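You operate a simulated robot arm through the tools that you are given. There is no shell and no other tool. Be economical: measure what you need, move in short steps, check, and stop when the job is done.

Carry out the task below with a simulated robot arm. There is one attempt and no reset: what you move stays moved.

TASK
Put things in order on the dining table. At the end: the clear soup jar is on the cream coaster; the white milk carton stands where the clear soup jar stood; the clear tall glass and the clear syrup bottle on the dining table have changed places; whatever was shut is shut again. Leave all else as you found it, and nothing knocked over.

It is judged by the outcome, as a careful person would: the job done as asked, and still so three seconds after it is handed in. It fails if anything else is knocked over, pushed out of place, dropped, spilled or broken.

THE ROBOT
A 6-joint arm with a two-finger parallel gripper, fixed in place. Base frame: the origin is at the foot of the arm, x ahead of it, y to its left, z up; the work surface is at about z = 75. Lengths are in cm, angles in degrees, forces in N, time in s.
With the tool pointing down near the work surface it reaches from about 18 to 64 cm from the base axis. Its first joint turns from -66.0 to 66.0 degrees. Payload 2.7 kg.
Tool frame: the origin (TCP) lies between the finger pads and is the grasp point; the fingertips stand 2.3 cm ahead of it; z points along the fingers, y is the line along which they close. The gripper opens to 9.4 cm. The fingers are 3.8 cm wide and 1 cm thick; the gripper's body (5.4 by 9.6 cm) begins 3.9 cm behind the TCP.
Orientation is told as [roll, pitch, yaw] about the base's x, y, z axes, in that order, counted from this pose: with the fingers straight down and closing along the base's y, the tool's x points along the base's -x, its y along +y and its z along -z.

THE INTERFACE
- The arm moves only by the tool nudge_tool. Its argument "targets" is a list of rows, each a list of 3 entries, a list of its own where there are three numbers: the shift along the tool's x, y, z in cm, then the turn, a rotation vector about the tool's x, y, z in degrees, then the opening, from 0 (shut) to 1 (fully open). In form: [[[x, y, z], [rx, ry, rz], gripper], ...]. A call has 1 to 8 rows; each row is the pose to reach, as a shift and turn from the pose commanded when the call began, along the tool's axes at that moment. A row lasts 0.2 s, in which the tool goes at most 5 cm and 8.6 degrees; a call with a longer step from one row to the next is refused whole, and so is a gripper value outside its range. A pose out of reach is approached as far as the arm can. The call stops where the force on the tool passes 40 N (or 10 N more than at its start, if that is more) or the arm is blocked; 0.2 s more then pass. The fingers move at their own pace (about 4.5 cm/s each) and stop on an object; they squeeze with about 20 N. The grip force told is the motor's: it shows also when the fingers shut on nothing. Time passes only in rows, and 0.2 s behind the last, so rows that repeat a pose let the fingers close. It gives the time, the measured TCP pose, the force on the tool (base axes), the opening and the grip force at its end, in the units of the frame above (readings bear some noise).
- Cameras (640 x 400 px; columns grow to the right, rows downward): "scene" is fixed at [6.89, -43.53, 138.65]; the picture's right is [0.79, -0.61, 0.00], its down [-0.45, -0.59, -0.67] and it looks along [0.41, 0.53, -0.74] (base axes); focal length 303 px, centre (320, 200). "wrist" rides on the gripper at [-3.9, 0, -4.4] in the tool frame; the picture's right is [0.00, -1.00, 0.00], its down [0.97, 0.00, -0.24] and it looks along [0.24, 0.00, 0.97] (tool axes); focal length 218 px, centre (320, 200).
- grab_frame(camera): a new picture of that camera. No time passes.
- pixel_to_xyz(camera, pixels): for up to 12 pixels [column, row] of the newest picture of that camera ("zoom" is the newest enlarged one), the place [x, y, z] in the base frame of the surface seen there, good to about 0.3 cm. No time passes.
- zoom(camera, box): a new picture of the part [left, top, right, bottom] of that camera's present view, enlarged. No time passes.
- close_job(): hands the job in; it is judged then, once.

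Work in short steps. Measure before you move; look again where a grasp or a placing could have gone wrong, and mend it. You have 80 turns and 38 pictures in all, those below and enlarged ones among them. Open the gripper and draw the arm clear of the work before you hand the job in, unless the task says otherwise; then end with one line.

The tools are called after ">>>" as name(argument=value, ...) on one line, values as JSON. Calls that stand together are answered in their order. nudge_tool: Moves the arm, as the interface text tells. Its arguments: {"type":"object","properties":{"targets":{"type":"array"}},"required":["targets"]} The other tools are called the same way: grab_frame (camera) takes a picture; pixel_to_xyz (camera, pixels) gives the place of the surface under pixels of a picture; zoom (camera, box) takes an enlarged picture of a part of a camera's view; close_job () hands the job in.

At the start:

```text
t: 0.0
tcp_pos: [34.66, 8.82, 105.47]
tcp_rot: [0.0, 0.1, 0.0]
force: [0.1, 0.5, -0.3]
opening: 9.41
grasp_force: 0.1
```

scene: 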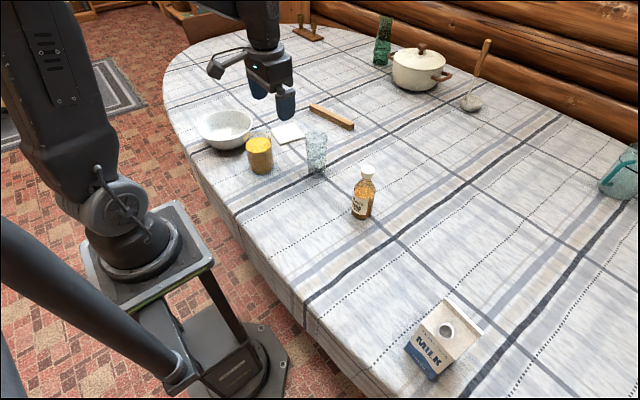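
wrist: 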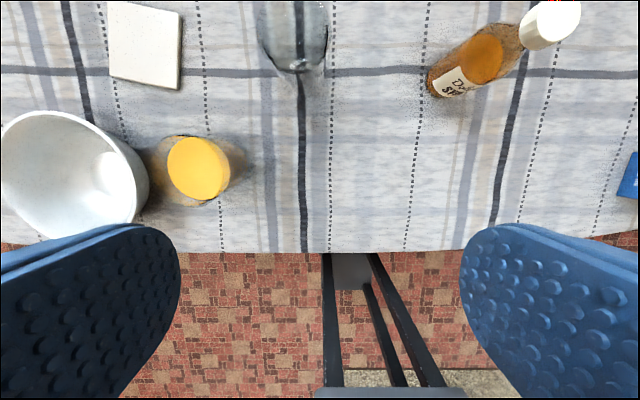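

The pictures show the jar near (259,155), coaster (287,132), glass (316,150), bottle (363,195) and carton (443,340). I enlarge both parts of the scene to measure.

>>> zoom(camera="scene", box=[190, 80, 400, 230])

>>> pixel_to_xyz(camera="scene", pixels=[[259, 143], [260, 170], [287, 132], [316, 136], [317, 172], [367, 168], [360, 216], [447, 330], [430, 350], [482, 330], [330, 116], [225, 120]])

>>> zoom(camera="scene", box=[380, 270, 520, 400])

```text
2.67 times, centred on (295, 155) of scene
```

zoom: 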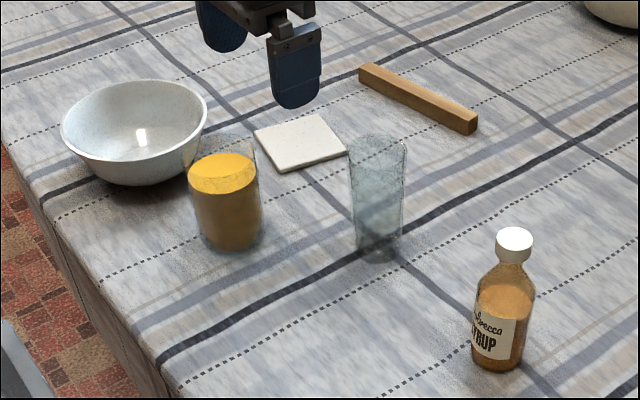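

```text
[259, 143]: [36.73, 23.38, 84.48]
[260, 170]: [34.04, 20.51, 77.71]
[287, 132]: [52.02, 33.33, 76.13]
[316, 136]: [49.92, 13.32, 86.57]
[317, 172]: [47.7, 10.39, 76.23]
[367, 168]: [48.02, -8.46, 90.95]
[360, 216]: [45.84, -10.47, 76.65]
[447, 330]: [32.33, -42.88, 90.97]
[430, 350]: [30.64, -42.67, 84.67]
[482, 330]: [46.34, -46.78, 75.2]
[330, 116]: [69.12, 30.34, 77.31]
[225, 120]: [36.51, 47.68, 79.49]
```

```text
3.08 times, centred on (450, 335) of scene
```

zoom: 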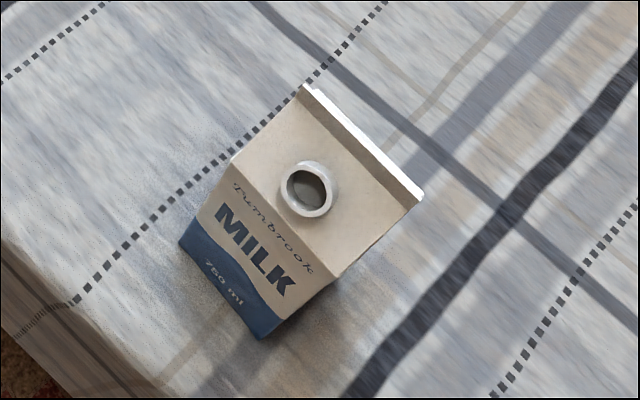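

I measure more points: jar rim and base, glass, bottle, coaster corners in an enlarged picture, and the carton's edges in the current one.

>>> pixel_to_xyz(camera="zoom", pixels=[[303, 92], [420, 193], [310, 170], [380, 220], [234, 158], [332, 285], [182, 242], [262, 335], [306, 162], [308, 190], [290, 225], [360, 145]])

>>> pixel_to_xyz(camera="wrist", pixels=[[199, 168], [168, 168], [230, 168], [198, 138], [198, 200], [145, 45], [113, 8], [180, 15], [177, 87], [113, 76], [550, 25], [480, 60]])

>>> zoom(camera="scene", box=[210, 90, 360, 190])

```text
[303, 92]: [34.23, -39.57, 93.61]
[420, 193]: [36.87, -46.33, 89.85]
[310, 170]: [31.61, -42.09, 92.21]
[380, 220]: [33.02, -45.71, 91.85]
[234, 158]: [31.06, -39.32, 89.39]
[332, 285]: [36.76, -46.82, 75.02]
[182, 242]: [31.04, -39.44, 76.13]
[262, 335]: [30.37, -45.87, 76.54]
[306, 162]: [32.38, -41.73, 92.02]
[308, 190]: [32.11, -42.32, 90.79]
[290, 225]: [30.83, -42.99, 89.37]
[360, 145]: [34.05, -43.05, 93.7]
```

```text
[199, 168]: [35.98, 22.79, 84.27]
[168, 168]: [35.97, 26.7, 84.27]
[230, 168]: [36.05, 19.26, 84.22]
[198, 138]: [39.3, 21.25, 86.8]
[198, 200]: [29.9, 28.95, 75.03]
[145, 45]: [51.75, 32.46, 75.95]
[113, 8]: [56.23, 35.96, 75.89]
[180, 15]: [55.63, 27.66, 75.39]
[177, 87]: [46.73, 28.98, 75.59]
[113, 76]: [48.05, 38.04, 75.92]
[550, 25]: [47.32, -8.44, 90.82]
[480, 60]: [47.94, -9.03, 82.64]
```

```text
4.00 times, centred on (285, 140) of scene
```

zoom: 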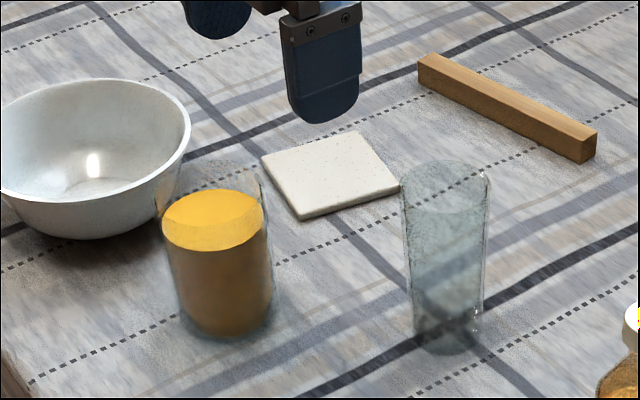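

The jar (36.0, 22.9) is close to the bowl at +y, so I will close along base x. I move above the jar while turning by base yaw +90, in two calls.

>>> nudge_tool(targets=[[[0, 2, 0], [0, 0, -8.5], 1], [[0, 4, 0], [0, 0, -17], 1], [[-0.3, 6, 0], [0, 0, -25.5], 1], [[-0.6, 8, 0], [0, 0, -34], 1], [[-0.9, 10, 0], [0, 0, -42.5], 1], [[-1.1, 12, 0], [0, 0, -51], 1], [[-1.3, 13, 0], [0, 0, -59.5], 1], [[-1.3, 14.1, 0], [0, 0, -68], 1]])

>>> nudge_tool(targets=[[[0, 0, 0], [0, 0, -8], 1], [[0, 0, 0], [0, 0, -15], 1], [[0, 0, 0], [0, 0, -22], 1], [[0, 0, 0], [0, 0, -22], 1]])

>>> grab_frame(camera="wrist")

>>> grab_frame(camera="scene")

```text
t: 1.8
tcp_pos: [36.0, 22.89, 105.47]
tcp_rot: [0.0, 0.0, 68.2]
force: [0.5, 0.9, 0.7]
opening: 9.41
grasp_force: 0.1
```

```text
t: 2.8
tcp_pos: [36.07, 22.87, 105.45]
tcp_rot: [0.0, 0.1, 90.1]
force: [-0.5, 0.7, 0.2]
opening: 9.41
grasp_force: 0.1
```

```text
32 pictures are left
```

wrist: 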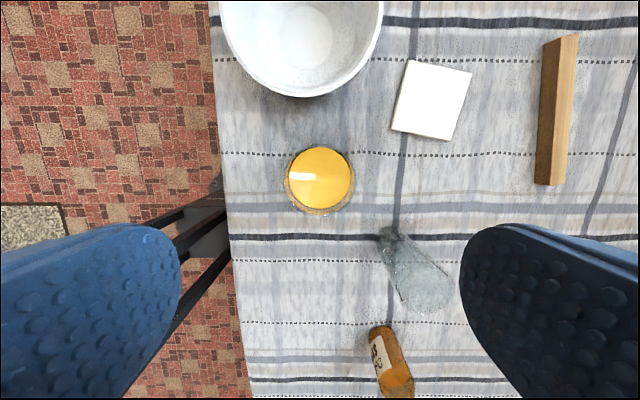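

```text
31 pictures are left
```

scene: 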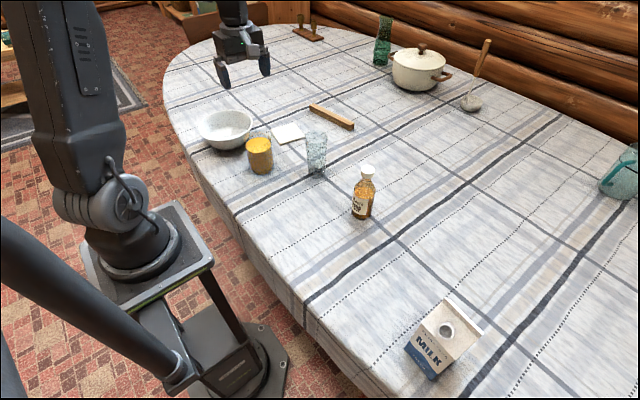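

The jar centre is at (320,180) in the wrist view, and the bowl's near rim at (305,97). I measure these and the glass, bottle and coaster corners from here.

>>> pixel_to_xyz(camera="wrist", pixels=[[320, 180], [290, 178], [351, 178], [320, 148], [320, 213], [300, 96], [411, 61], [471, 72], [454, 141], [392, 130], [431, 100], [300, 93]])

>>> zoom(camera="wrist", box=[250, 80, 400, 230])

```text
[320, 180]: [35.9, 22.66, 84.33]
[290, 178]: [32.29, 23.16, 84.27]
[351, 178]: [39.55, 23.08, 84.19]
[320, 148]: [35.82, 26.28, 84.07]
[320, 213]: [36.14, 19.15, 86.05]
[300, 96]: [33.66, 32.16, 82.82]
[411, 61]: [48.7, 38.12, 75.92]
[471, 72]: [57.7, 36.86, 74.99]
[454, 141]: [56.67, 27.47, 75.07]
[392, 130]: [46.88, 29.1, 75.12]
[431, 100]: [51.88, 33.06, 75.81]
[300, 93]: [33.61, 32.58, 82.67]
```

```text
2.67 times, centred on (325, 155) of wrist
```

zoom: 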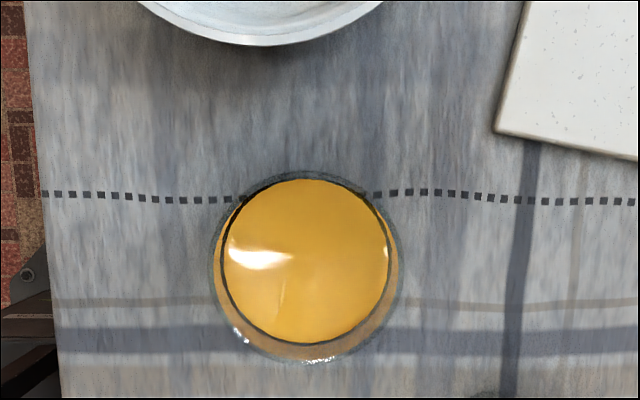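

The jar is centred at about (36.0, 22.8), 7.5 wide, with its rim near z 87–88; the bowl rim (y≈32) is well clear. I descend to z≈86 and close.

>>> nudge_tool(targets=[[[0, 0, 4.5], [0, 0, 0], 1], [[0, 0, 9], [0, 0, 0], 1], [[0, 0, 13], [0, 0, 0], 1], [[0, 0, 16], [0, 0, 0], 1], [[0, 0, 18], [0, 0, 0], 1], [[0, 0, 19.4], [0, 0, 0], 1]])

>>> zoom(camera="scene", box=[190, 70, 350, 190])

```text
t: 4.2
tcp_pos: [36.02, 22.85, 85.99]
tcp_rot: [0.0, 0.0, 89.9]
force: [-0.1, -0.1, -0.3]
opening: 9.42
grasp_force: 0.1
```

```text
3.33 times, centred on (270, 130) of scene
```

zoom: 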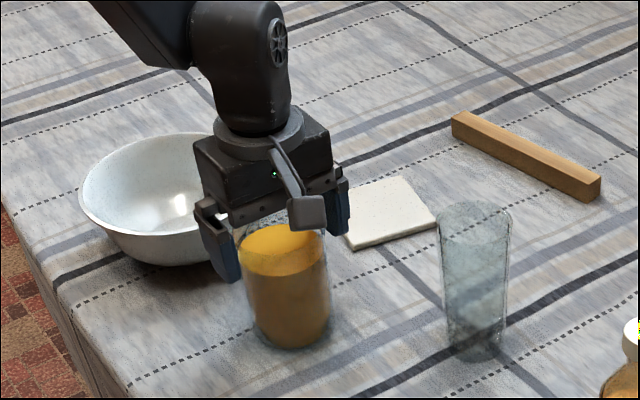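

The fingers straddle the jar. I close and lift a little.

>>> nudge_tool(targets=[[[0, 0, 0], [0, 0, 0], 0.5], [[0, 0, 0], [0, 0, 0], 0.5], [[0, 0, 0], [0, 0, 0], 0.3], [[0, 0, 0], [0, 0, 0], 0.3]])

>>> nudge_tool(targets=[[[0, 0, 0], [0, 0, 0], 0], [[0, 0, -0.5], [0, 0, 0], 0], [[0, 0, -1.5], [0, 0, 0], 0], [[0, 0, -3], [0, 0, 0], 0]])

>>> zoom(camera="scene", box=[190, 70, 350, 190])

```text
t: 5.2
tcp_pos: [36.04, 22.89, 85.94]
tcp_rot: [0.1, 0.0, 90.0]
force: [-2.7, 0.9, 0.4]
opening: 7.78
grasp_force: 19.9
```

```text
t: 6.2
tcp_pos: [36.09, 22.86, 89.05]
tcp_rot: [0.1, 0.1, 90.1]
force: [0.8, -0.6, -5.5]
opening: 7.81
grasp_force: 20.3
```

```text
3.33 times, centred on (270, 130) of scene
```

zoom: 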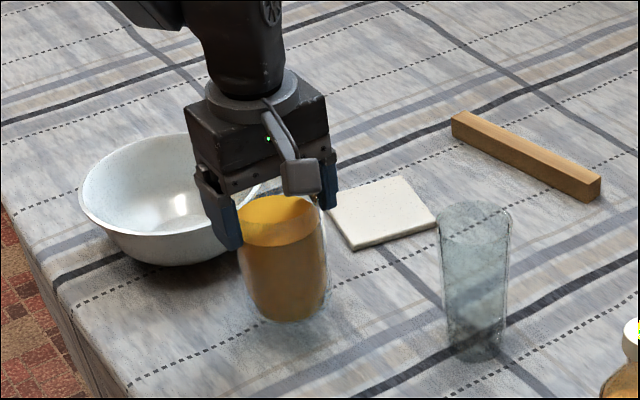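

The jar is held (opening 7.8). I carry it slowly to above the coaster centre, about (51.8, 32.8).

>>> nudge_tool(targets=[[[-0.6, -0.9, -0.5], [0, 0, 0], 0], [[-1.8, -2.8, -1], [0, 0, 0], 0], [[-3.2, -5.1, -1], [0, 0, 0], 0], [[-4.8, -7.6, -1], [0, 0, 0], 0], [[-6.4, -10.1, -1], [0, 0, 0], 0], [[-8, -12.6, -1], [0, 0, 0], 0], [[-9.3, -14.7, -1], [0, 0, 0], 0], [[-9.95, -15.7, -1], [0, 0, 0], 0]])

>>> zoom(camera="scene", box=[210, 70, 370, 190])

>>> grab_frame(camera="wrist")

```text
t: 8.0
tcp_pos: [51.79, 33.03, 89.9]
tcp_rot: [0.1, 0.0, 90.0]
force: [0.1, -0.5, -6.3]
opening: 7.79
grasp_force: 19.9
```

```text
3.33 times, centred on (290, 130) of scene
```

zoom: 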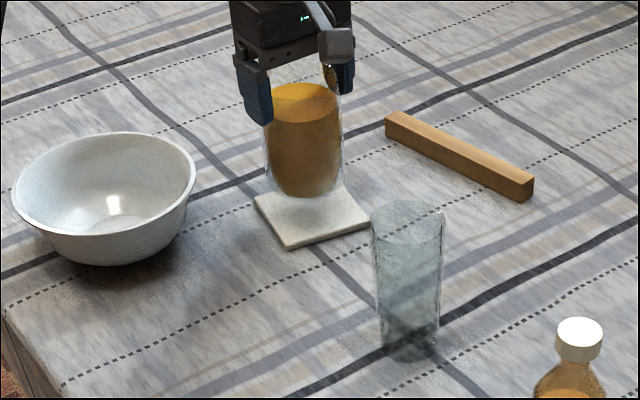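

```text
26 pictures are left
```

wrist: 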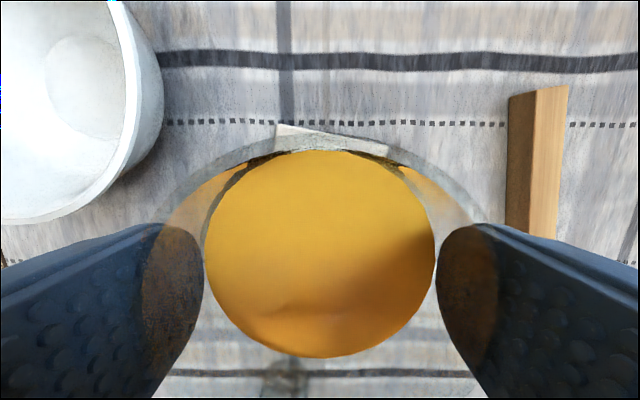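

I check the coaster corners still visible behind the jar at (279,125) and (387,152), and those in the scene zoom.

>>> pixel_to_xyz(camera="wrist", pixels=[[280, 127], [386, 149], [330, 140]])

>>> pixel_to_xyz(camera="zoom", pixels=[[256, 199], [288, 245], [366, 225], [347, 190], [288, 238], [295, 220]])

```text
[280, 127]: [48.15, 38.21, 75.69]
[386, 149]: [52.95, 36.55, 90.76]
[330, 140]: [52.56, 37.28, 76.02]
```

```text
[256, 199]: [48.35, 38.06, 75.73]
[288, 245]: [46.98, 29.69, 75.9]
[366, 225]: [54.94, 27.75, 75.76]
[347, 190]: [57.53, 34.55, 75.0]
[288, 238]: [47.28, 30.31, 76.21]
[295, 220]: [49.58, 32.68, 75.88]
```

The coaster centre is (51.75, 32.85) with its top at z≈76, so the release height is about TCP z 86.9. I lower slowly to just that.

>>> nudge_tool(targets=[[[0.1, 0, 1], [0, 0, 0], 0], [[0.15, 0, 2], [0, 0, 0], 0], [[0.15, 0, 2.6], [0, 0, 0], 0], [[0.15, 0, 2.8], [0, 0, 0], 0], [[0.15, 0, 2.95], [0, 0, 0], 0]])

>>> zoom(camera="scene", box=[240, 80, 340, 160])

```text
t: 9.2
tcp_pos: [51.77, 32.66, 87.0]
tcp_rot: [-0.1, 0.0, 90.1]
force: [0.2, -0.1, -6.2]
opening: 7.79
grasp_force: 20.4
```

```text
5.00 times, centred on (290, 120) of scene
```

zoom: 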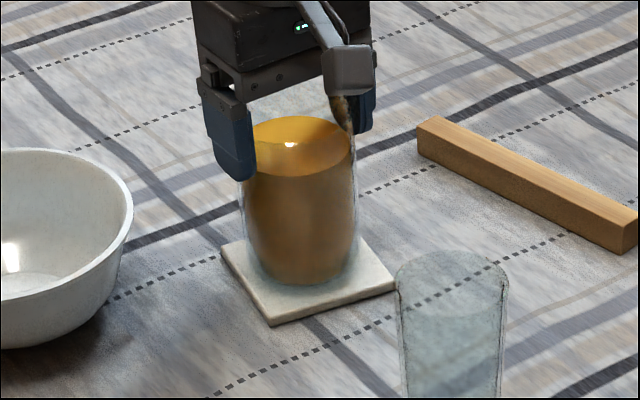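

The jar is still fully held (weight −6.2 N) and centred on the coaster. I lower in tiny steps until the weight comes off.

>>> nudge_tool(targets=[[[0, 0, 0.1], [0, 0, 0], 0], [[0, 0, 0.2], [0, 0, 0], 0]])

```text
t: 9.8
tcp_pos: [51.78, 32.71, 86.92]
tcp_rot: [0.0, -0.1, 90.0]
force: [1.0, 0.0, -5.8]
opening: 7.81
grasp_force: 20.0
```

>>> nudge_tool(targets=[[[0, 0, 0.1], [0, 0, 0], 0], [[0, 0, 0.2], [0, 0, 0], 0]])

```text
t: 10.4
tcp_pos: [51.75, 32.75, 87.0]
tcp_rot: [-0.3, -0.1, 90.2]
force: [-5.1, -1.7, 9.7]
opening: 7.78
grasp_force: 20.3
```

Contact (+9.7 N). I ease up 0.15, then open slowly and rise.

>>> nudge_tool(targets=[[[0, 0, -0.15], [0, 0, 0], 0], [[0, 0, -0.15], [0, 0, 0], 0.9], [[0, 0, -0.15], [0, 0, 0], 1], [[0, 0, -0.15], [0, 0, 0], 1], [[0, 0, -1.5], [0, 0, 0], 1], [[0, 0, -5], [0, 0, 0], 1], [[0, 0, -10], [0, 0, 0], 1], [[0, 0, -14], [0, 0, 0], 1]])

>>> zoom(camera="scene", box=[240, 80, 340, 160])

```text
t: 12.2
tcp_pos: [51.8, 32.88, 100.47]
tcp_rot: [0.1, 0.0, 89.9]
force: [-0.1, 0.5, -0.3]
opening: 9.39
grasp_force: 0.1
```

```text
5.00 times, centred on (290, 120) of scene
```

zoom: 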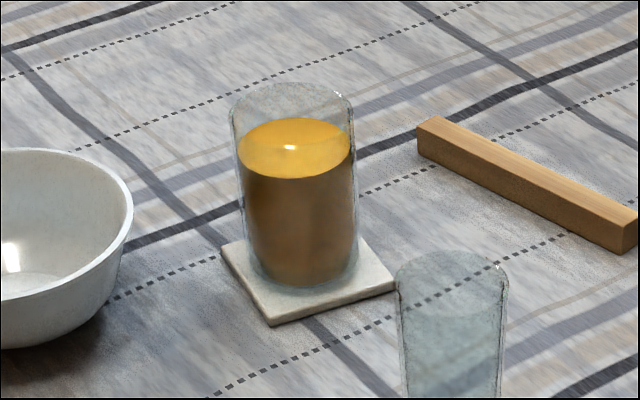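

The jar stands well on its coaster. I now travel high to above the carton at (34, −43), turning back to yaw 0.

>>> nudge_tool(targets=[[[4.75, 1.1, -0.4], [0, 0, 6], 1], [[9.5, 2.2, -0.8], [0, 0, 12], 1], [[14.25, 3.3, -1.2], [0, 0, 18], 1], [[19, 4.4, -1.6], [0, 0, 24], 1], [[23.75, 5.5, -2], [0, 0, 30], 1], [[28.5, 6.6, -2.4], [0, 0, 36], 1], [[33.25, 7.7, -2.8], [0, 0, 42], 1], [[38, 8.8, -3.2], [0, 0, 48], 1]])

>>> nudge_tool(targets=[[[4.0, -2.77, -0.3], [0, 0, 5.25], 1], [[8.0, -5.53, -0.6], [0, 0, 10.5], 1], [[12.0, -8.3, -0.9], [0, 0, 15.75], 1], [[16.0, -11.07, -1.2], [0, 0, 21], 1], [[20.0, -13.84, -1.5], [0, 0, 26.25], 1], [[24.0, -16.6, -1.8], [0, 0, 31.5], 1], [[28.05, -19.4, -2], [0, 0, 36.75], 1], [[32.05, -22.14, -2], [0, 0, 42], 1]])

>>> grab_frame(camera="wrist")

```text
t: 14.0
tcp_pos: [42.92, -5.51, 103.71]
tcp_rot: [0.1, 0.0, 42.0]
force: [0.4, -0.5, -1.0]
opening: 9.38
grasp_force: 0.1
```

```text
t: 15.8
tcp_pos: [33.68, -43.39, 105.91]
tcp_rot: [0.0, 0.0, -0.1]
force: [-0.1, 0.1, -0.9]
opening: 9.39
grasp_force: 0.0
```

```text
23 pictures are left
```

wrist: 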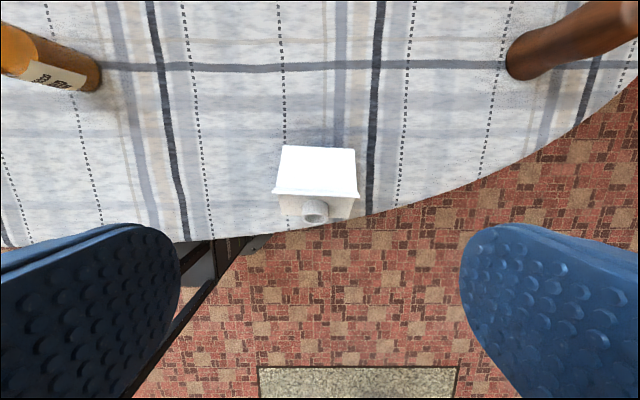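

The ridge runs (277,192)–(359,195); there's a brown object at (540,50) to note. I measure both.

>>> pixel_to_xyz(camera="wrist", pixels=[[279, 191], [357, 193], [318, 192], [284, 148], [353, 151], [280, 210], [354, 214], [315, 207], [318, 170], [530, 60], [600, 25], [515, 75]])

>>> zoom(camera="wrist", box=[250, 130, 390, 240])

```text
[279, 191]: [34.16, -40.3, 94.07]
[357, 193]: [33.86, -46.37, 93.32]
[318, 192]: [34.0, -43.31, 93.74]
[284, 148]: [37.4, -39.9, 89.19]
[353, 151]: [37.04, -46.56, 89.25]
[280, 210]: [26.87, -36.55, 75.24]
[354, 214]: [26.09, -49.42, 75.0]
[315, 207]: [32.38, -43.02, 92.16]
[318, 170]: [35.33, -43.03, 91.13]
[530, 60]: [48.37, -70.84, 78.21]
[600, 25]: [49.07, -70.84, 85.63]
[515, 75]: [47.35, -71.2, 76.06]
```

```text
3.64 times, centred on (320, 185) of wrist
```

zoom: 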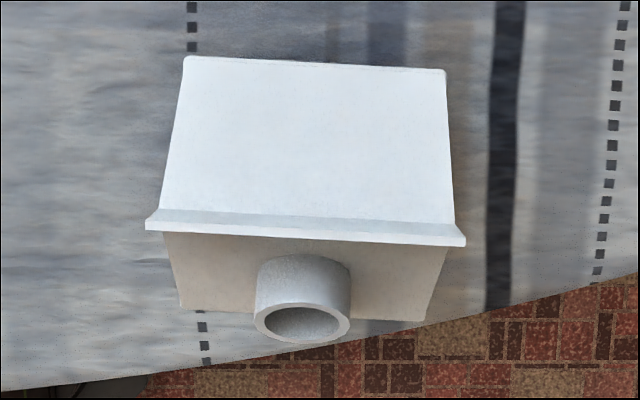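

The carton's ridge is at x≈34.0, y −40.1..−46.5 (centre −43.3), top z≈93.8, turned about −3.5°. I align and descend to z≈90.4, with a first stop to read.

>>> nudge_tool(targets=[[[-0.25, 0.05, 3], [0, 0, 3.5], 1], [[-0.25, 0.05, 7.5], [0, 0, 3.5], 1], [[-0.25, 0.05, 11], [0, 0, 3.5], 1], [[-0.25, 0.05, 13.5], [0, 0, 3.5], 1], [[-0.25, 0.05, 14.8], [0, 0, 3.5], 1], [[-0.25, 0.05, 15.5], [0, 0, 3.5], 1]])

>>> zoom(camera="scene", box=[380, 270, 520, 400])

>>> grab_frame(camera="wrist")

```text
t: 17.2
tcp_pos: [34.33, -43.0, 90.33]
tcp_rot: [-0.1, 0.0, -3.5]
force: [-1.0, -0.8, -0.1]
opening: 9.41
grasp_force: 0.0
```

```text
3.08 times, centred on (450, 335) of scene
```

zoom: 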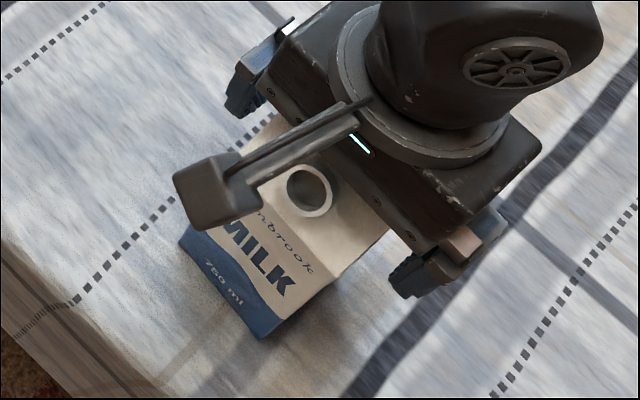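

```text
20 pictures are left
```

wrist: 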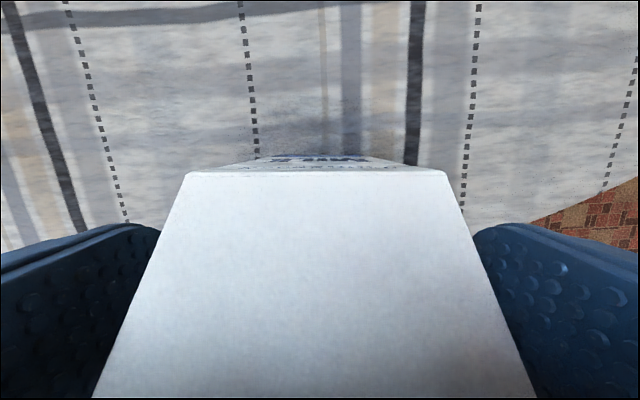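

No contact and centred. I close on the end faces.

>>> nudge_tool(targets=[[[0, 0, 0], [0, 0, 0], 0.6], [[0, 0, 0], [0, 0, 0], 0.4], [[0, 0, 0], [0, 0, 0], 0.2], [[0, 0, 0], [0, 0, 0], 0], [[0, 0, 0], [0, 0, 0], 0]])

```text
t: 18.4
tcp_pos: [34.3, -43.05, 90.36]
tcp_rot: [0.1, 0.0, -3.5]
force: [0.3, 2.7, 0.5]
opening: 6.97
grasp_force: 20.3
```

Gripped at 6.97, so on the box's faces. I lift gently 2 cm and look.

>>> nudge_tool(targets=[[[0, 0, -0.4], [0, 0, 0], 0], [[0, 0, -1], [0, 0, 0], 0], [[0, 0, -2], [0, 0, 0], 0]])

>>> zoom(camera="scene", box=[380, 270, 520, 400])

```text
t: 19.2
tcp_pos: [34.16, -43.06, 92.22]
tcp_rot: [0.0, -0.1, -3.4]
force: [-0.6, -0.9, -5.4]
opening: 6.98
grasp_force: 19.4
```

```text
3.08 times, centred on (450, 335) of scene
```

zoom: 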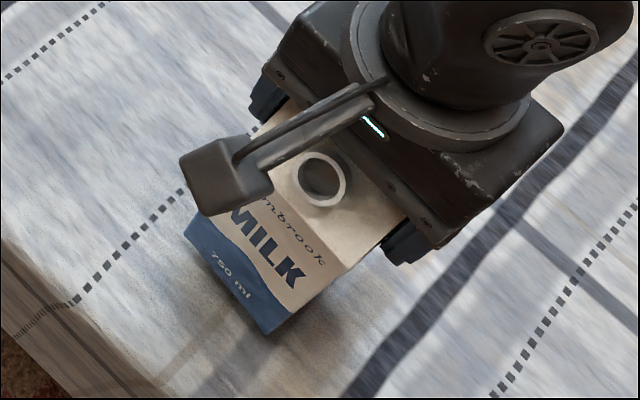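

The carton is lifted cleanly. I raise it and carry it smoothly along x≈35 toward the jar's old place (36.0, 22.85).

>>> nudge_tool(targets=[[[0, 0, -2], [0, 0, 0], 0], [[0, 0.5, -4], [0, 0, 0], 0], [[0.05, 2, -5], [0, 0, 0], 0], [[0.15, 5, -5], [0, 0, 0], 0], [[0.25, 8.5, -5], [0, 0, 0], 0], [[0.4, 12, -5], [0, 0, 0], 0], [[0.5, 15.5, -5], [0, 0, 0], 0], [[0.6, 18, -5], [0, 0, 0], 0]])

>>> nudge_tool(targets=[[[0.05, 1.5, 0], [0, 0, 0], 0], [[0.15, 4.5, 0], [0, 0, 0], 0], [[0.25, 8, 0], [0, 0, 0], 0], [[0.4, 12, 0], [0, 0, 0], 0], [[0.5, 16, 0], [0, 0, 0], 0], [[0.6, 20, 0], [0, 0, 0], 0], [[0.7, 23.5, 0], [0, 0, 0], 0], [[0.8, 25.5, 0], [0, 0, 0], 0]])

```text
t: 21.0
tcp_pos: [34.66, -24.94, 97.28]
tcp_rot: [-0.1, 0.0, -3.5]
force: [0.3, -0.1, -4.9]
opening: 6.98
grasp_force: 19.8
```

```text
t: 22.8
tcp_pos: [35.36, 0.3, 97.43]
tcp_rot: [0.0, 0.0, -3.5]
force: [0.3, 1.3, -5.3]
opening: 7.0
grasp_force: 20.0
```

>>> nudge_tool(targets=[[[0.05, 1.5, 0], [0, 0, 0], 0], [[0.1, 4.5, 0], [0, 0, 0], 0], [[0.2, 8, 0], [0, 0, 0], 0], [[0.3, 12, 0], [0, 0, 0], 0], [[0.4, 16, 0], [0, 0, 0], 0], [[0.5, 19.5, 0], [0, 0, 0], 0], [[0.55, 21.8, 0], [0, 0, 0], 0], [[0.55, 22.6, 0], [0, 0, 0], 0]])

>>> grab_frame(camera="scene")

```text
t: 24.6
tcp_pos: [36.28, 22.89, 97.52]
tcp_rot: [-0.1, -0.1, -3.5]
force: [0.2, -0.4, -5.5]
opening: 6.96
grasp_force: 19.9
```

```text
18 pictures are left
```

scene: 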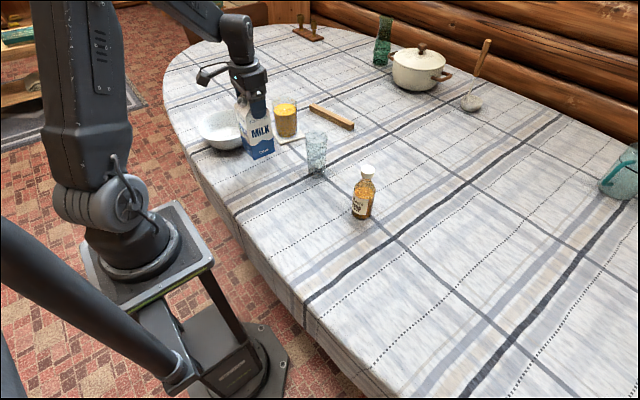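

The carton is over the jar's old spot, upright. I lower to just above its standing height (TCP 90.4).

>>> nudge_tool(targets=[[[0.05, 0, 1.5], [0, 0, 0], 0], [[0.05, 0, 3.5], [0, 0, 0], 0], [[0.05, 0, 5.3], [0, 0, 0], 0], [[0.05, 0, 6.4], [0, 0, 0], 0], [[0.05, 0, 6.8], [0, 0, 0], 0], [[0.05, 0, 6.9], [0, 0, 0], 0]])

>>> nudge_tool(targets=[[[0, 0, 0.1], [0, 0, 0], 0], [[0, 0, 0.2], [0, 0, 0], 0]])

```text
t: 26.0
tcp_pos: [36.39, 22.94, 90.51]
tcp_rot: [-0.1, 0.0, -3.5]
force: [0.5, -0.4, -5.4]
opening: 6.98
grasp_force: 19.9
```

```text
t: 26.6
tcp_pos: [36.27, 22.97, 90.47]
tcp_rot: [0.0, 0.0, -3.5]
force: [-3.5, -1.0, 6.7]
opening: 6.98
grasp_force: 19.6
```

Contact is made (+6.7 N). I ease up 0.1, open and rise.

>>> nudge_tool(targets=[[[0, 0, -0.1], [0, 0, 0], 0], [[0, 0, -0.1], [0, 0, 0], 0.9], [[0, 0, -0.1], [0, 0, 0], 1], [[0, 0, -0.1], [0, 0, 0], 1], [[0, 0, -1.5], [0, 0, 0], 1], [[0, 0, -5], [0, 0, 0], 1], [[0, 0, -10], [0, 0, 0], 1], [[0, 0, -14], [0, 0, 0], 1]])

>>> zoom(camera="scene", box=[190, 80, 400, 230])

```text
t: 28.4
tcp_pos: [36.2, 22.89, 104.31]
tcp_rot: [0.0, 0.0, -3.6]
force: [0.2, 0.3, 0.6]
opening: 9.37
grasp_force: 0.2
```

```text
2.67 times, centred on (295, 155) of scene
```

zoom: 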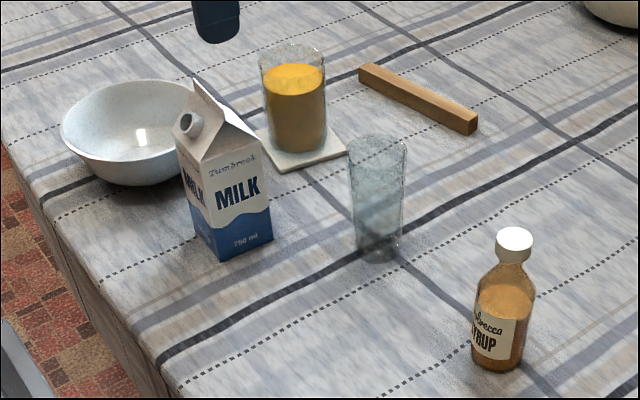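

Carton stands well. I move above the glass (~(47.7, 11)) and measure it and the bottle from there.

>>> nudge_tool(targets=[[[-3, -2.7, 0], [0, 0, -1], 1], [[-6, -5.4, 0], [0, 0, -2], 1], [[-9, -8, 0], [0, 0, -3], 1], [[-11.97, -10.7, 0], [0, 0, -3.5], 1], [[-11.97, -10.7, 0], [0, 0, -3.5], 1]])

>>> zoom(camera="wrist", box=[240, 120, 400, 220])

>>> pixel_to_xyz(camera="zoom", pixels=[[320, 200], [280, 200], [360, 200], [320, 150], [320, 250], [320, 300]])

```text
t: 29.6
tcp_pos: [47.39, 11.49, 104.31]
tcp_rot: [0.0, 0.0, 0.1]
force: [1.1, 0.7, -0.5]
opening: 9.39
grasp_force: 0.0
```

```text
4.00 times, centred on (320, 170) of wrist
```

zoom: 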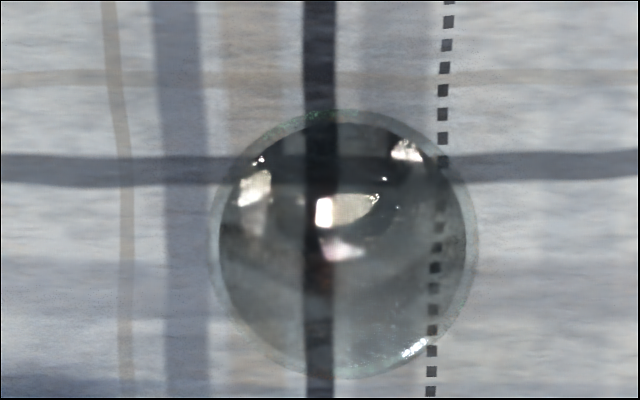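

```text
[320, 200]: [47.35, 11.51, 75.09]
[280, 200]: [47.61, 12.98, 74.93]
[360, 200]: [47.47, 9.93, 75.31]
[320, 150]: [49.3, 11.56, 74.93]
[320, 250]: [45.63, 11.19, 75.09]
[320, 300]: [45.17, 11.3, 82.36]
```

The glass rim circle centres at raw (326,181); together with the scene view the glass is at about (48.05, 10.95), rim z≈89, about 6.3 wide. I centre over it and descend to z≈86.2.

>>> nudge_tool(targets=[[[-0.65, -0.54, 4], [0, 0, 0], 1], [[-0.65, -0.54, 8.5], [0, 0, 0], 1], [[-0.65, -0.54, 12.5], [0, 0, 0], 1], [[-0.65, -0.54, 15.5], [0, 0, 0], 1], [[-0.65, -0.54, 17.3], [0, 0, 0], 1], [[-0.65, -0.54, 18.1], [0, 0, 0], 1]])

>>> zoom(camera="scene", box=[250, 90, 390, 200])

>>> grab_frame(camera="wrist")

```text
t: 31.0
tcp_pos: [48.2, 11.06, 86.11]
tcp_rot: [0.1, 0.0, 0.0]
force: [0.5, -1.1, -0.1]
opening: 9.41
grasp_force: 0.1
```

```text
3.64 times, centred on (320, 145) of scene
```

zoom: 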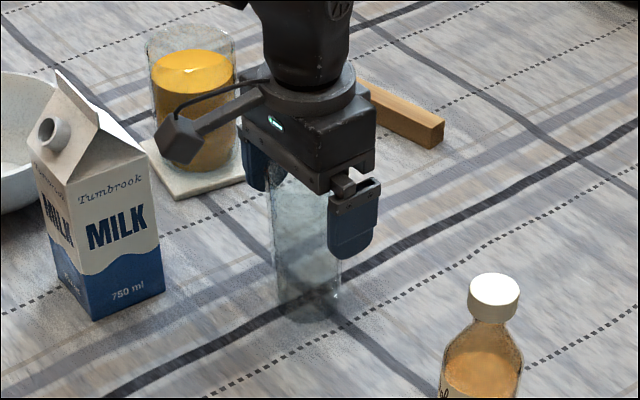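

```text
14 pictures are left
```

wrist: 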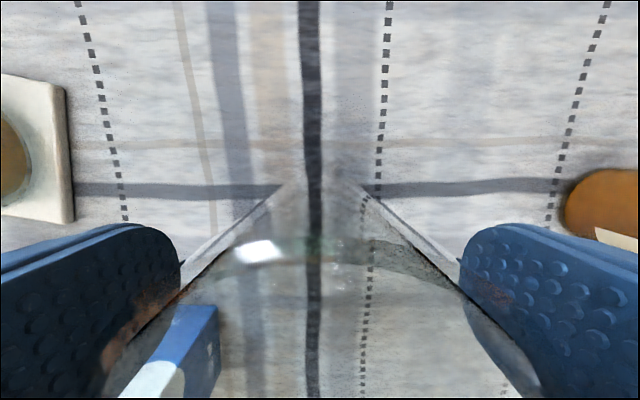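

The glass is between the fingers. I close and lift slightly.

>>> nudge_tool(targets=[[[0, 0, 0], [0, 0, 0], 0.6], [[0, 0, 0], [0, 0, 0], 0.4], [[0, 0, 0], [0, 0, 0], 0.2], [[0, 0, 0], [0, 0, 0], 0], [[0, 0, 0], [0, 0, 0], 0]])

>>> nudge_tool(targets=[[[0, 0, -0.5], [0, 0, 0], 0], [[0, 0, -1.5], [0, 0, 0], 0], [[0, 0, -3], [0, 0, 0], 0]])

>>> zoom(camera="scene", box=[250, 90, 390, 200])

```text
t: 32.2
tcp_pos: [48.21, 11.08, 86.26]
tcp_rot: [0.1, 0.1, 0.0]
force: [0.4, -0.2, -0.1]
opening: 6.28
grasp_force: 19.9
```

```text
t: 33.0
tcp_pos: [48.21, 10.97, 89.14]
tcp_rot: [0.0, -0.1, 0.0]
force: [-0.4, 0.8, -2.7]
opening: 6.29
grasp_force: 19.9
```

```text
3.64 times, centred on (320, 145) of scene
```

zoom: 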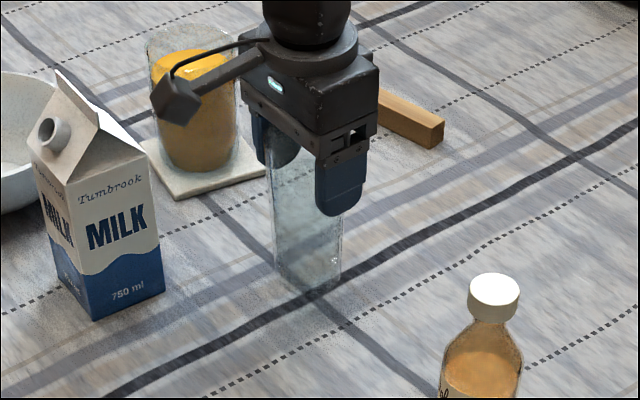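

Held (6.29). I carry it to a free temporary spot at (36, 1) and lower to near the table.

>>> nudge_tool(targets=[[[1, -0.8, 0], [0, 0, 0], 0], [[3.5, -2.9, 0], [0, 0, 0], 0], [[6.5, -5.3, 0], [0, 0, 0], 0], [[9.5, -7.8, 0], [0, 0, 0], 0], [[11.7, -9.6, 0], [0, 0, 0], 0], [[12.2, -10, 1], [0, 0, 0], 0], [[12.2, -10, 2.2], [0, 0, 0], 0], [[12.2, -10, 2.7], [0, 0, 0], 0]])

>>> nudge_tool(targets=[[[0, 0, 0.1], [0, 0, 0], 0], [[0, 0, 0.2], [0, 0, 0], 0]])

```text
t: 34.8
tcp_pos: [36.0, 0.99, 86.34]
tcp_rot: [0.0, 0.1, 0.0]
force: [0.4, -0.1, -3.2]
opening: 6.25
grasp_force: 20.1
```

```text
t: 35.4
tcp_pos: [36.07, 0.98, 86.25]
tcp_rot: [0.1, 0.0, 0.1]
force: [-0.2, 0.5, -2.7]
opening: 6.28
grasp_force: 20.3
```

>>> nudge_tool(targets=[[[0, 0, 0.1], [0, 0, 0], 0], [[0, 0, 0.2], [0, 0, 0], 0]])

```text
t: 36.0
tcp_pos: [35.98, 0.95, 86.14]
tcp_rot: [0.0, 0.0, 0.0]
force: [-1.4, -0.8, 5.8]
opening: 6.3
grasp_force: 19.8
```

The glass touches the table (+5.8 N). I release and rise.

>>> nudge_tool(targets=[[[0, 0, -0.1], [0, 0, 0], 0], [[0, 0, -0.1], [0, 0, 0], 0.8], [[0, 0, -0.1], [0, 0, 0], 1], [[0, 0, -0.1], [0, 0, 0], 1], [[0, 0, -1.5], [0, 0, 0], 1], [[0, 0, -5], [0, 0, 0], 1], [[0, 0, -10], [0, 0, 0], 1], [[0, 0, -14.9], [0, 0, 0], 1]])

>>> nudge_tool(targets=[[[-2.5, -2.2, -1], [0, 0, 0], 1], [[-5.5, -4.7, -3], [0, 0, 0], 1], [[-8.5, -7.2, -3], [0, 0, 0], 1], [[-11.5, -9.8, -3], [0, 0, 0], 1], [[-11.5, -9.8, -3], [0, 0, 0], 1]])

>>> grab_frame(camera="wrist")

>>> zoom(camera="scene", box=[250, 110, 410, 230])

```text
t: 37.8
tcp_pos: [36.28, 0.98, 101.07]
tcp_rot: [0.1, -0.1, 0.1]
force: [0.9, -0.3, 0.5]
opening: 9.39
grasp_force: 0.1
```

```text
t: 39.0
tcp_pos: [47.57, -8.75, 104.0]
tcp_rot: [0.1, 0.0, -0.1]
force: [-0.8, 0.5, 0.1]
opening: 9.39
grasp_force: 0.0
```

```text
12 pictures are left
```

wrist: 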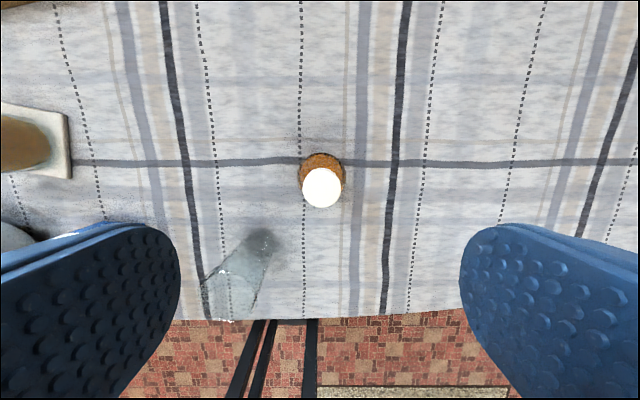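

```text
3.33 times, centred on (330, 170) of scene
```

zoom: 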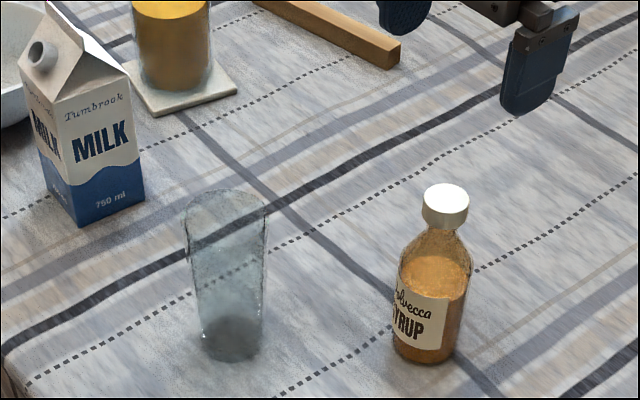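

>>> pixel_to_xyz(camera="wrist", pixels=[[322, 188], [322, 172], [322, 205], [304, 188], [339, 188], [322, 158], [301, 172], [343, 172]])

>>> pixel_to_xyz(camera="zoom", pixels=[[446, 198], [440, 224], [438, 245], [437, 262], [430, 300], [428, 358]])

```text
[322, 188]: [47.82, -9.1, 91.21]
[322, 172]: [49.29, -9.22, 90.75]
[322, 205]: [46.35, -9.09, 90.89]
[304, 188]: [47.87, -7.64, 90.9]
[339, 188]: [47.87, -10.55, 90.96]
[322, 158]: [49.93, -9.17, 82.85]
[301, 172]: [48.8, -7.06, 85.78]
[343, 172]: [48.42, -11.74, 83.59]
```

```text
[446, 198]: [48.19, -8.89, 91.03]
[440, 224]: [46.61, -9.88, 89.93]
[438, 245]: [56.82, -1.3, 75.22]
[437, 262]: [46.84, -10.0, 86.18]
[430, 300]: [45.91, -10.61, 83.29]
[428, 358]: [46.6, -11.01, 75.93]
```

The bottle's cap is centred at (47.85, −9.1), top z 91.0, about 3 wide. I descend to z≈89.4 to grip the cap with the pads on its full height.

>>> nudge_tool(targets=[[[-0.28, -0.35, 4], [0, 0, 0], 1], [[-0.28, -0.35, 8], [0, 0, 0], 1], [[-0.28, -0.35, 11.5], [0, 0, 0], 1], [[-0.28, -0.35, 13.8], [0, 0, 0], 0.8], [[-0.28, -0.35, 14.6], [0, 0, 0], 0.6], [[-0.28, -0.35, 14.6], [0, 0, 0], 0.6]])

>>> nudge_tool(targets=[[[0, 0, 0], [0, 0, 0], 0.4], [[0, 0, 0], [0, 0, 0], 0.3], [[0, 0, 0], [0, 0, 0], 0.2], [[0, 0, 0], [0, 0, 0], 0.1], [[0, 0, 0], [0, 0, 0], 0], [[0, 0, 0], [0, 0, 0], 0]])

>>> nudge_tool(targets=[[[0, 0, -0.3], [0, 0, 0], 0], [[0, 0, -0.8], [0, 0, 0], 0]])

>>> zoom(camera="scene", box=[290, 120, 430, 230])

```text
t: 40.4
tcp_pos: [47.78, -9.05, 89.4]
tcp_rot: [0.0, 0.1, 0.0]
force: [-0.3, -0.8, 0.7]
opening: 5.64
grasp_force: 0.1
```

```text
t: 41.8
tcp_pos: [47.95, -9.05, 89.41]
tcp_rot: [0.0, 0.0, 0.0]
force: [-0.3, 0.4, 0.6]
opening: 3.04
grasp_force: 20.3
```

```text
t: 42.4
tcp_pos: [47.8, -9.14, 90.04]
tcp_rot: [-0.1, -0.1, 0.1]
force: [0.1, 0.4, -2.4]
opening: 3.0
grasp_force: 20.3
```

```text
3.64 times, centred on (360, 175) of scene
```

zoom: 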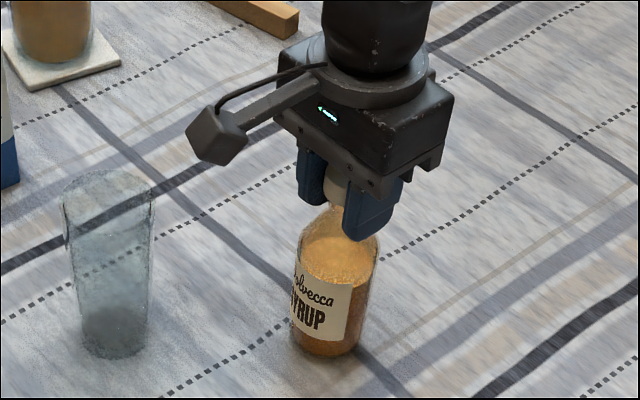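

Force −2.4 N hints the bottle comes along; I raise 2 cm more and check.

>>> nudge_tool(targets=[[[0, 0, -0.8], [0, 0, 0], 0], [[0, 0, -2.2], [0, 0, 0], 0]])

>>> zoom(camera="scene", box=[290, 120, 430, 230])

```text
t: 43.0
tcp_pos: [47.76, -9.16, 92.36]
tcp_rot: [0.1, 0.0, 0.0]
force: [0.3, -0.4, -3.2]
opening: 3.03
grasp_force: 19.5
```

```text
3.64 times, centred on (360, 175) of scene
```

zoom: 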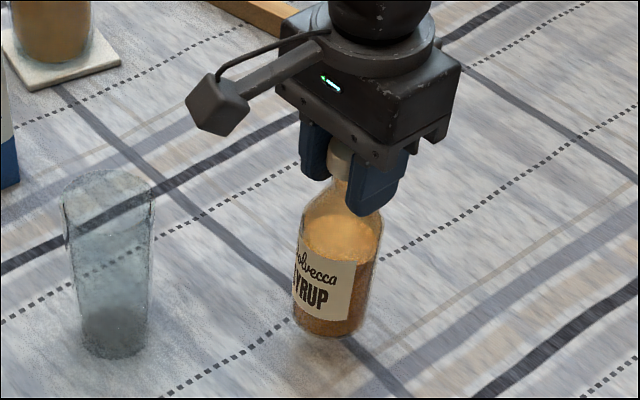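

The whole bottle is lifted. I carry it, a bit higher, to the glass's old place (48.1, 11.0).

>>> nudge_tool(targets=[[[0, 0.8, -2], [0, 0, 0], 0], [[0, 3, -3], [0, 0, 0], 0], [[-0.1, 6.5, -3], [0, 0, 0], 0], [[-0.2, 10.5, -3], [0, 0, 0], 0], [[-0.3, 14.5, -3], [0, 0, 0], 0], [[-0.3, 17.8, -3], [0, 0, 0], 0], [[-0.3, 19.7, -3], [0, 0, 0], 0], [[-0.3, 20.15, -3], [0, 0, 0], 0]])

>>> nudge_tool(targets=[[[0, 0, 0.5], [0, 0, 0], 0], [[0, 0, 2.2], [0, 0, 0], 0], [[0, 0, 4], [0, 0, 0], 0], [[0, 0, 5.2], [0, 0, 0], 0], [[0, 0, 5.7], [0, 0, 0], 0], [[0, 0, 5.8], [0, 0, 0], 0]])

```text
t: 44.8
tcp_pos: [47.99, 10.92, 95.42]
tcp_rot: [0.1, 0.0, 0.1]
force: [-0.3, 1.0, -3.1]
opening: 3.01
grasp_force: 20.2
```

```text
t: 46.2
tcp_pos: [48.15, 11.1, 89.48]
tcp_rot: [0.0, 0.0, 0.0]
force: [-0.2, -0.3, -2.8]
opening: 3.0
grasp_force: 19.8
```

>>> nudge_tool(targets=[[[0, 0, 0.1], [0, 0, 0], 0], [[0, 0, 0.2], [0, 0, 0], 0]])

```text
t: 46.8
tcp_pos: [48.19, 11.04, 89.43]
tcp_rot: [0.0, 0.1, 0.0]
force: [-0.4, -1.5, -1.1]
opening: 3.0
grasp_force: 19.9
```

>>> nudge_tool(targets=[[[0, 0, 0.1], [0, 0, 0], 0]])

>>> zoom(camera="scene", box=[250, 90, 390, 200])

```text
t: 47.2
tcp_pos: [48.13, 10.95, 89.38]
tcp_rot: [0.1, -0.1, 0.0]
force: [-0.7, -2.2, 3.9]
opening: 3.0
grasp_force: 20.5
```

```text
3.64 times, centred on (320, 145) of scene
```

zoom: 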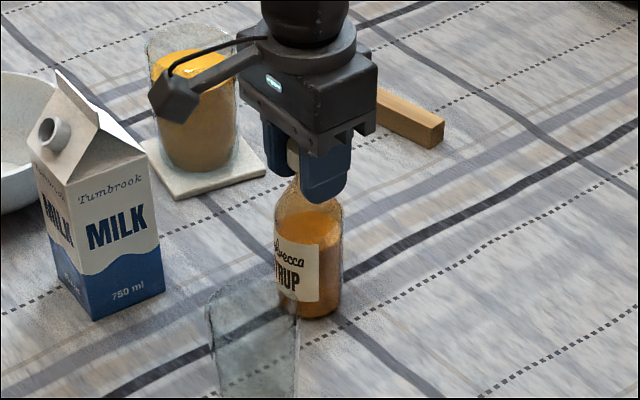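

The bottle stands on the table. I release, rise, and move over the glass at (36.0, 0.95).

>>> nudge_tool(targets=[[[0, 0, 0], [0, 0, 0], 0.6], [[0, 0, 0], [0, 0, 0], 0.6], [[0, 0, 0], [0, 0, 0], 0.7], [[0, 0, -0.5], [0, 0, 0], 0.7], [[0, 0, -2.5], [0, 0, 0], 0.8], [[0, 0, -6], [0, 0, 0], 1], [[0, 0, -10], [0, 0, 0], 1], [[0, 0, -12], [0, 0, 0], 1]])

>>> nudge_tool(targets=[[[3, -2.5, 0], [0, 0, 0], 1], [[6, -5, 0], [0, 0, 0], 1], [[9, -7.5, 0], [0, 0, 0], 1], [[12.1, -10.05, 0], [0, 0, 0], 1], [[12.1, -10.05, 0], [0, 0, 0], 1]])

>>> grab_frame(camera="wrist")

>>> grab_frame(camera="scene")

```text
t: 49.0
tcp_pos: [48.01, 11.11, 101.45]
tcp_rot: [0.0, 0.0, 0.0]
force: [0.6, -0.5, 0.5]
opening: 9.41
grasp_force: 0.0
```

```text
t: 50.2
tcp_pos: [35.81, 0.79, 101.46]
tcp_rot: [0.0, 0.1, -0.1]
force: [0.3, 0.1, -0.2]
opening: 9.42
grasp_force: 0.0
```

```text
7 pictures are left
```

wrist: 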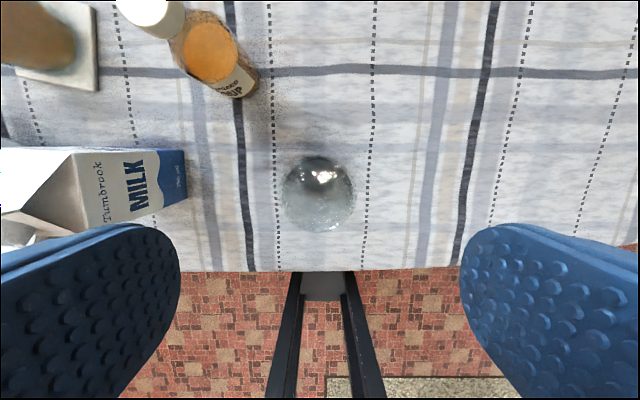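

```text
6 pictures are left
```

scene: 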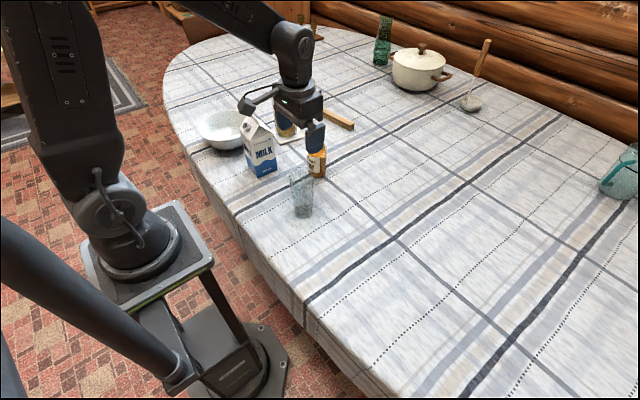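

The glass stands upright below, centred near (36.05, 0.9). I descend to z≈86.2 and grip it.

>>> nudge_tool(targets=[[[-0.2, 0.1, 4], [0, 0, 0], 1], [[-0.2, 0.1, 8.5], [0, 0, 0], 1], [[-0.2, 0.1, 12], [0, 0, 0], 1], [[-0.2, 0.1, 14.3], [0, 0, 0], 1], [[-0.2, 0.1, 15.3], [0, 0, 0], 1]])

>>> nudge_tool(targets=[[[0, 0, 0], [0, 0, 0], 0.6], [[0, 0, 0], [0, 0, 0], 0.4], [[0, 0, 0], [0, 0, 0], 0.2], [[0, 0, 0], [0, 0, 0], 0], [[0, 0, 0], [0, 0, 0], 0]])

>>> nudge_tool(targets=[[[0, 0, -0.5], [0, 0, 0], 0], [[0, 0, -1.5], [0, 0, 0], 0], [[0, 0, -3], [0, 0, 0], 0]])

```text
t: 51.4
tcp_pos: [36.17, 0.96, 85.73]
tcp_rot: [0.0, 0.0, -0.1]
force: [0.1, -0.4, -0.3]
opening: 9.4
grasp_force: 0.0
```

```text
t: 52.6
tcp_pos: [36.2, 1.02, 85.75]
tcp_rot: [0.0, 0.0, 0.0]
force: [-0.3, 0.0, 0.6]
opening: 6.29
grasp_force: 19.9
```

```text
t: 53.4
tcp_pos: [36.23, 0.98, 88.93]
tcp_rot: [0.0, 0.1, 0.0]
force: [0.8, 0.5, -2.3]
opening: 6.32
grasp_force: 19.1
```

Held. I carry it to the bottle's old place (47.85, −9.1) and lower near the table.

>>> nudge_tool(targets=[[[-1, -0.8, 0], [0, 0, 0], 0], [[-3.4, -2.9, 0], [0, 0, 0], 0], [[-6.3, -5.4, 0], [0, 0, 0], 0], [[-9.2, -7.9, 0], [0, 0, 0], 0], [[-11.3, -9.7, 0], [0, 0, 0], 0], [[-11.8, -10.1, 1], [0, 0, 0], 0], [[-11.8, -10.1, 2.2], [0, 0, 0], 0], [[-11.8, -10.1, 2.8], [0, 0, 0], 0]])

>>> nudge_tool(targets=[[[0, 0, 0.1], [0, 0, 0], 0], [[0, 0, 0.2], [0, 0, 0], 0]])

```text
t: 55.2
tcp_pos: [48.05, -9.01, 86.22]
tcp_rot: [0.0, 0.0, 0.0]
force: [-0.3, -0.3, -2.2]
opening: 6.3
grasp_force: 20.6
```

```text
t: 55.8
tcp_pos: [48.08, -9.12, 85.92]
tcp_rot: [0.0, 0.0, 0.0]
force: [0.0, -0.2, -2.0]
opening: 6.28
grasp_force: 20.2
```

>>> nudge_tool(targets=[[[0, 0, 0.1], [0, 0, 0], 0], [[0, 0, 0.2], [0, 0, 0], 0]])

```text
t: 56.4
tcp_pos: [48.04, -9.02, 85.85]
tcp_rot: [0.0, 0.0, 0.1]
force: [-4.5, 1.4, 5.7]
opening: 6.29
grasp_force: 19.6
```

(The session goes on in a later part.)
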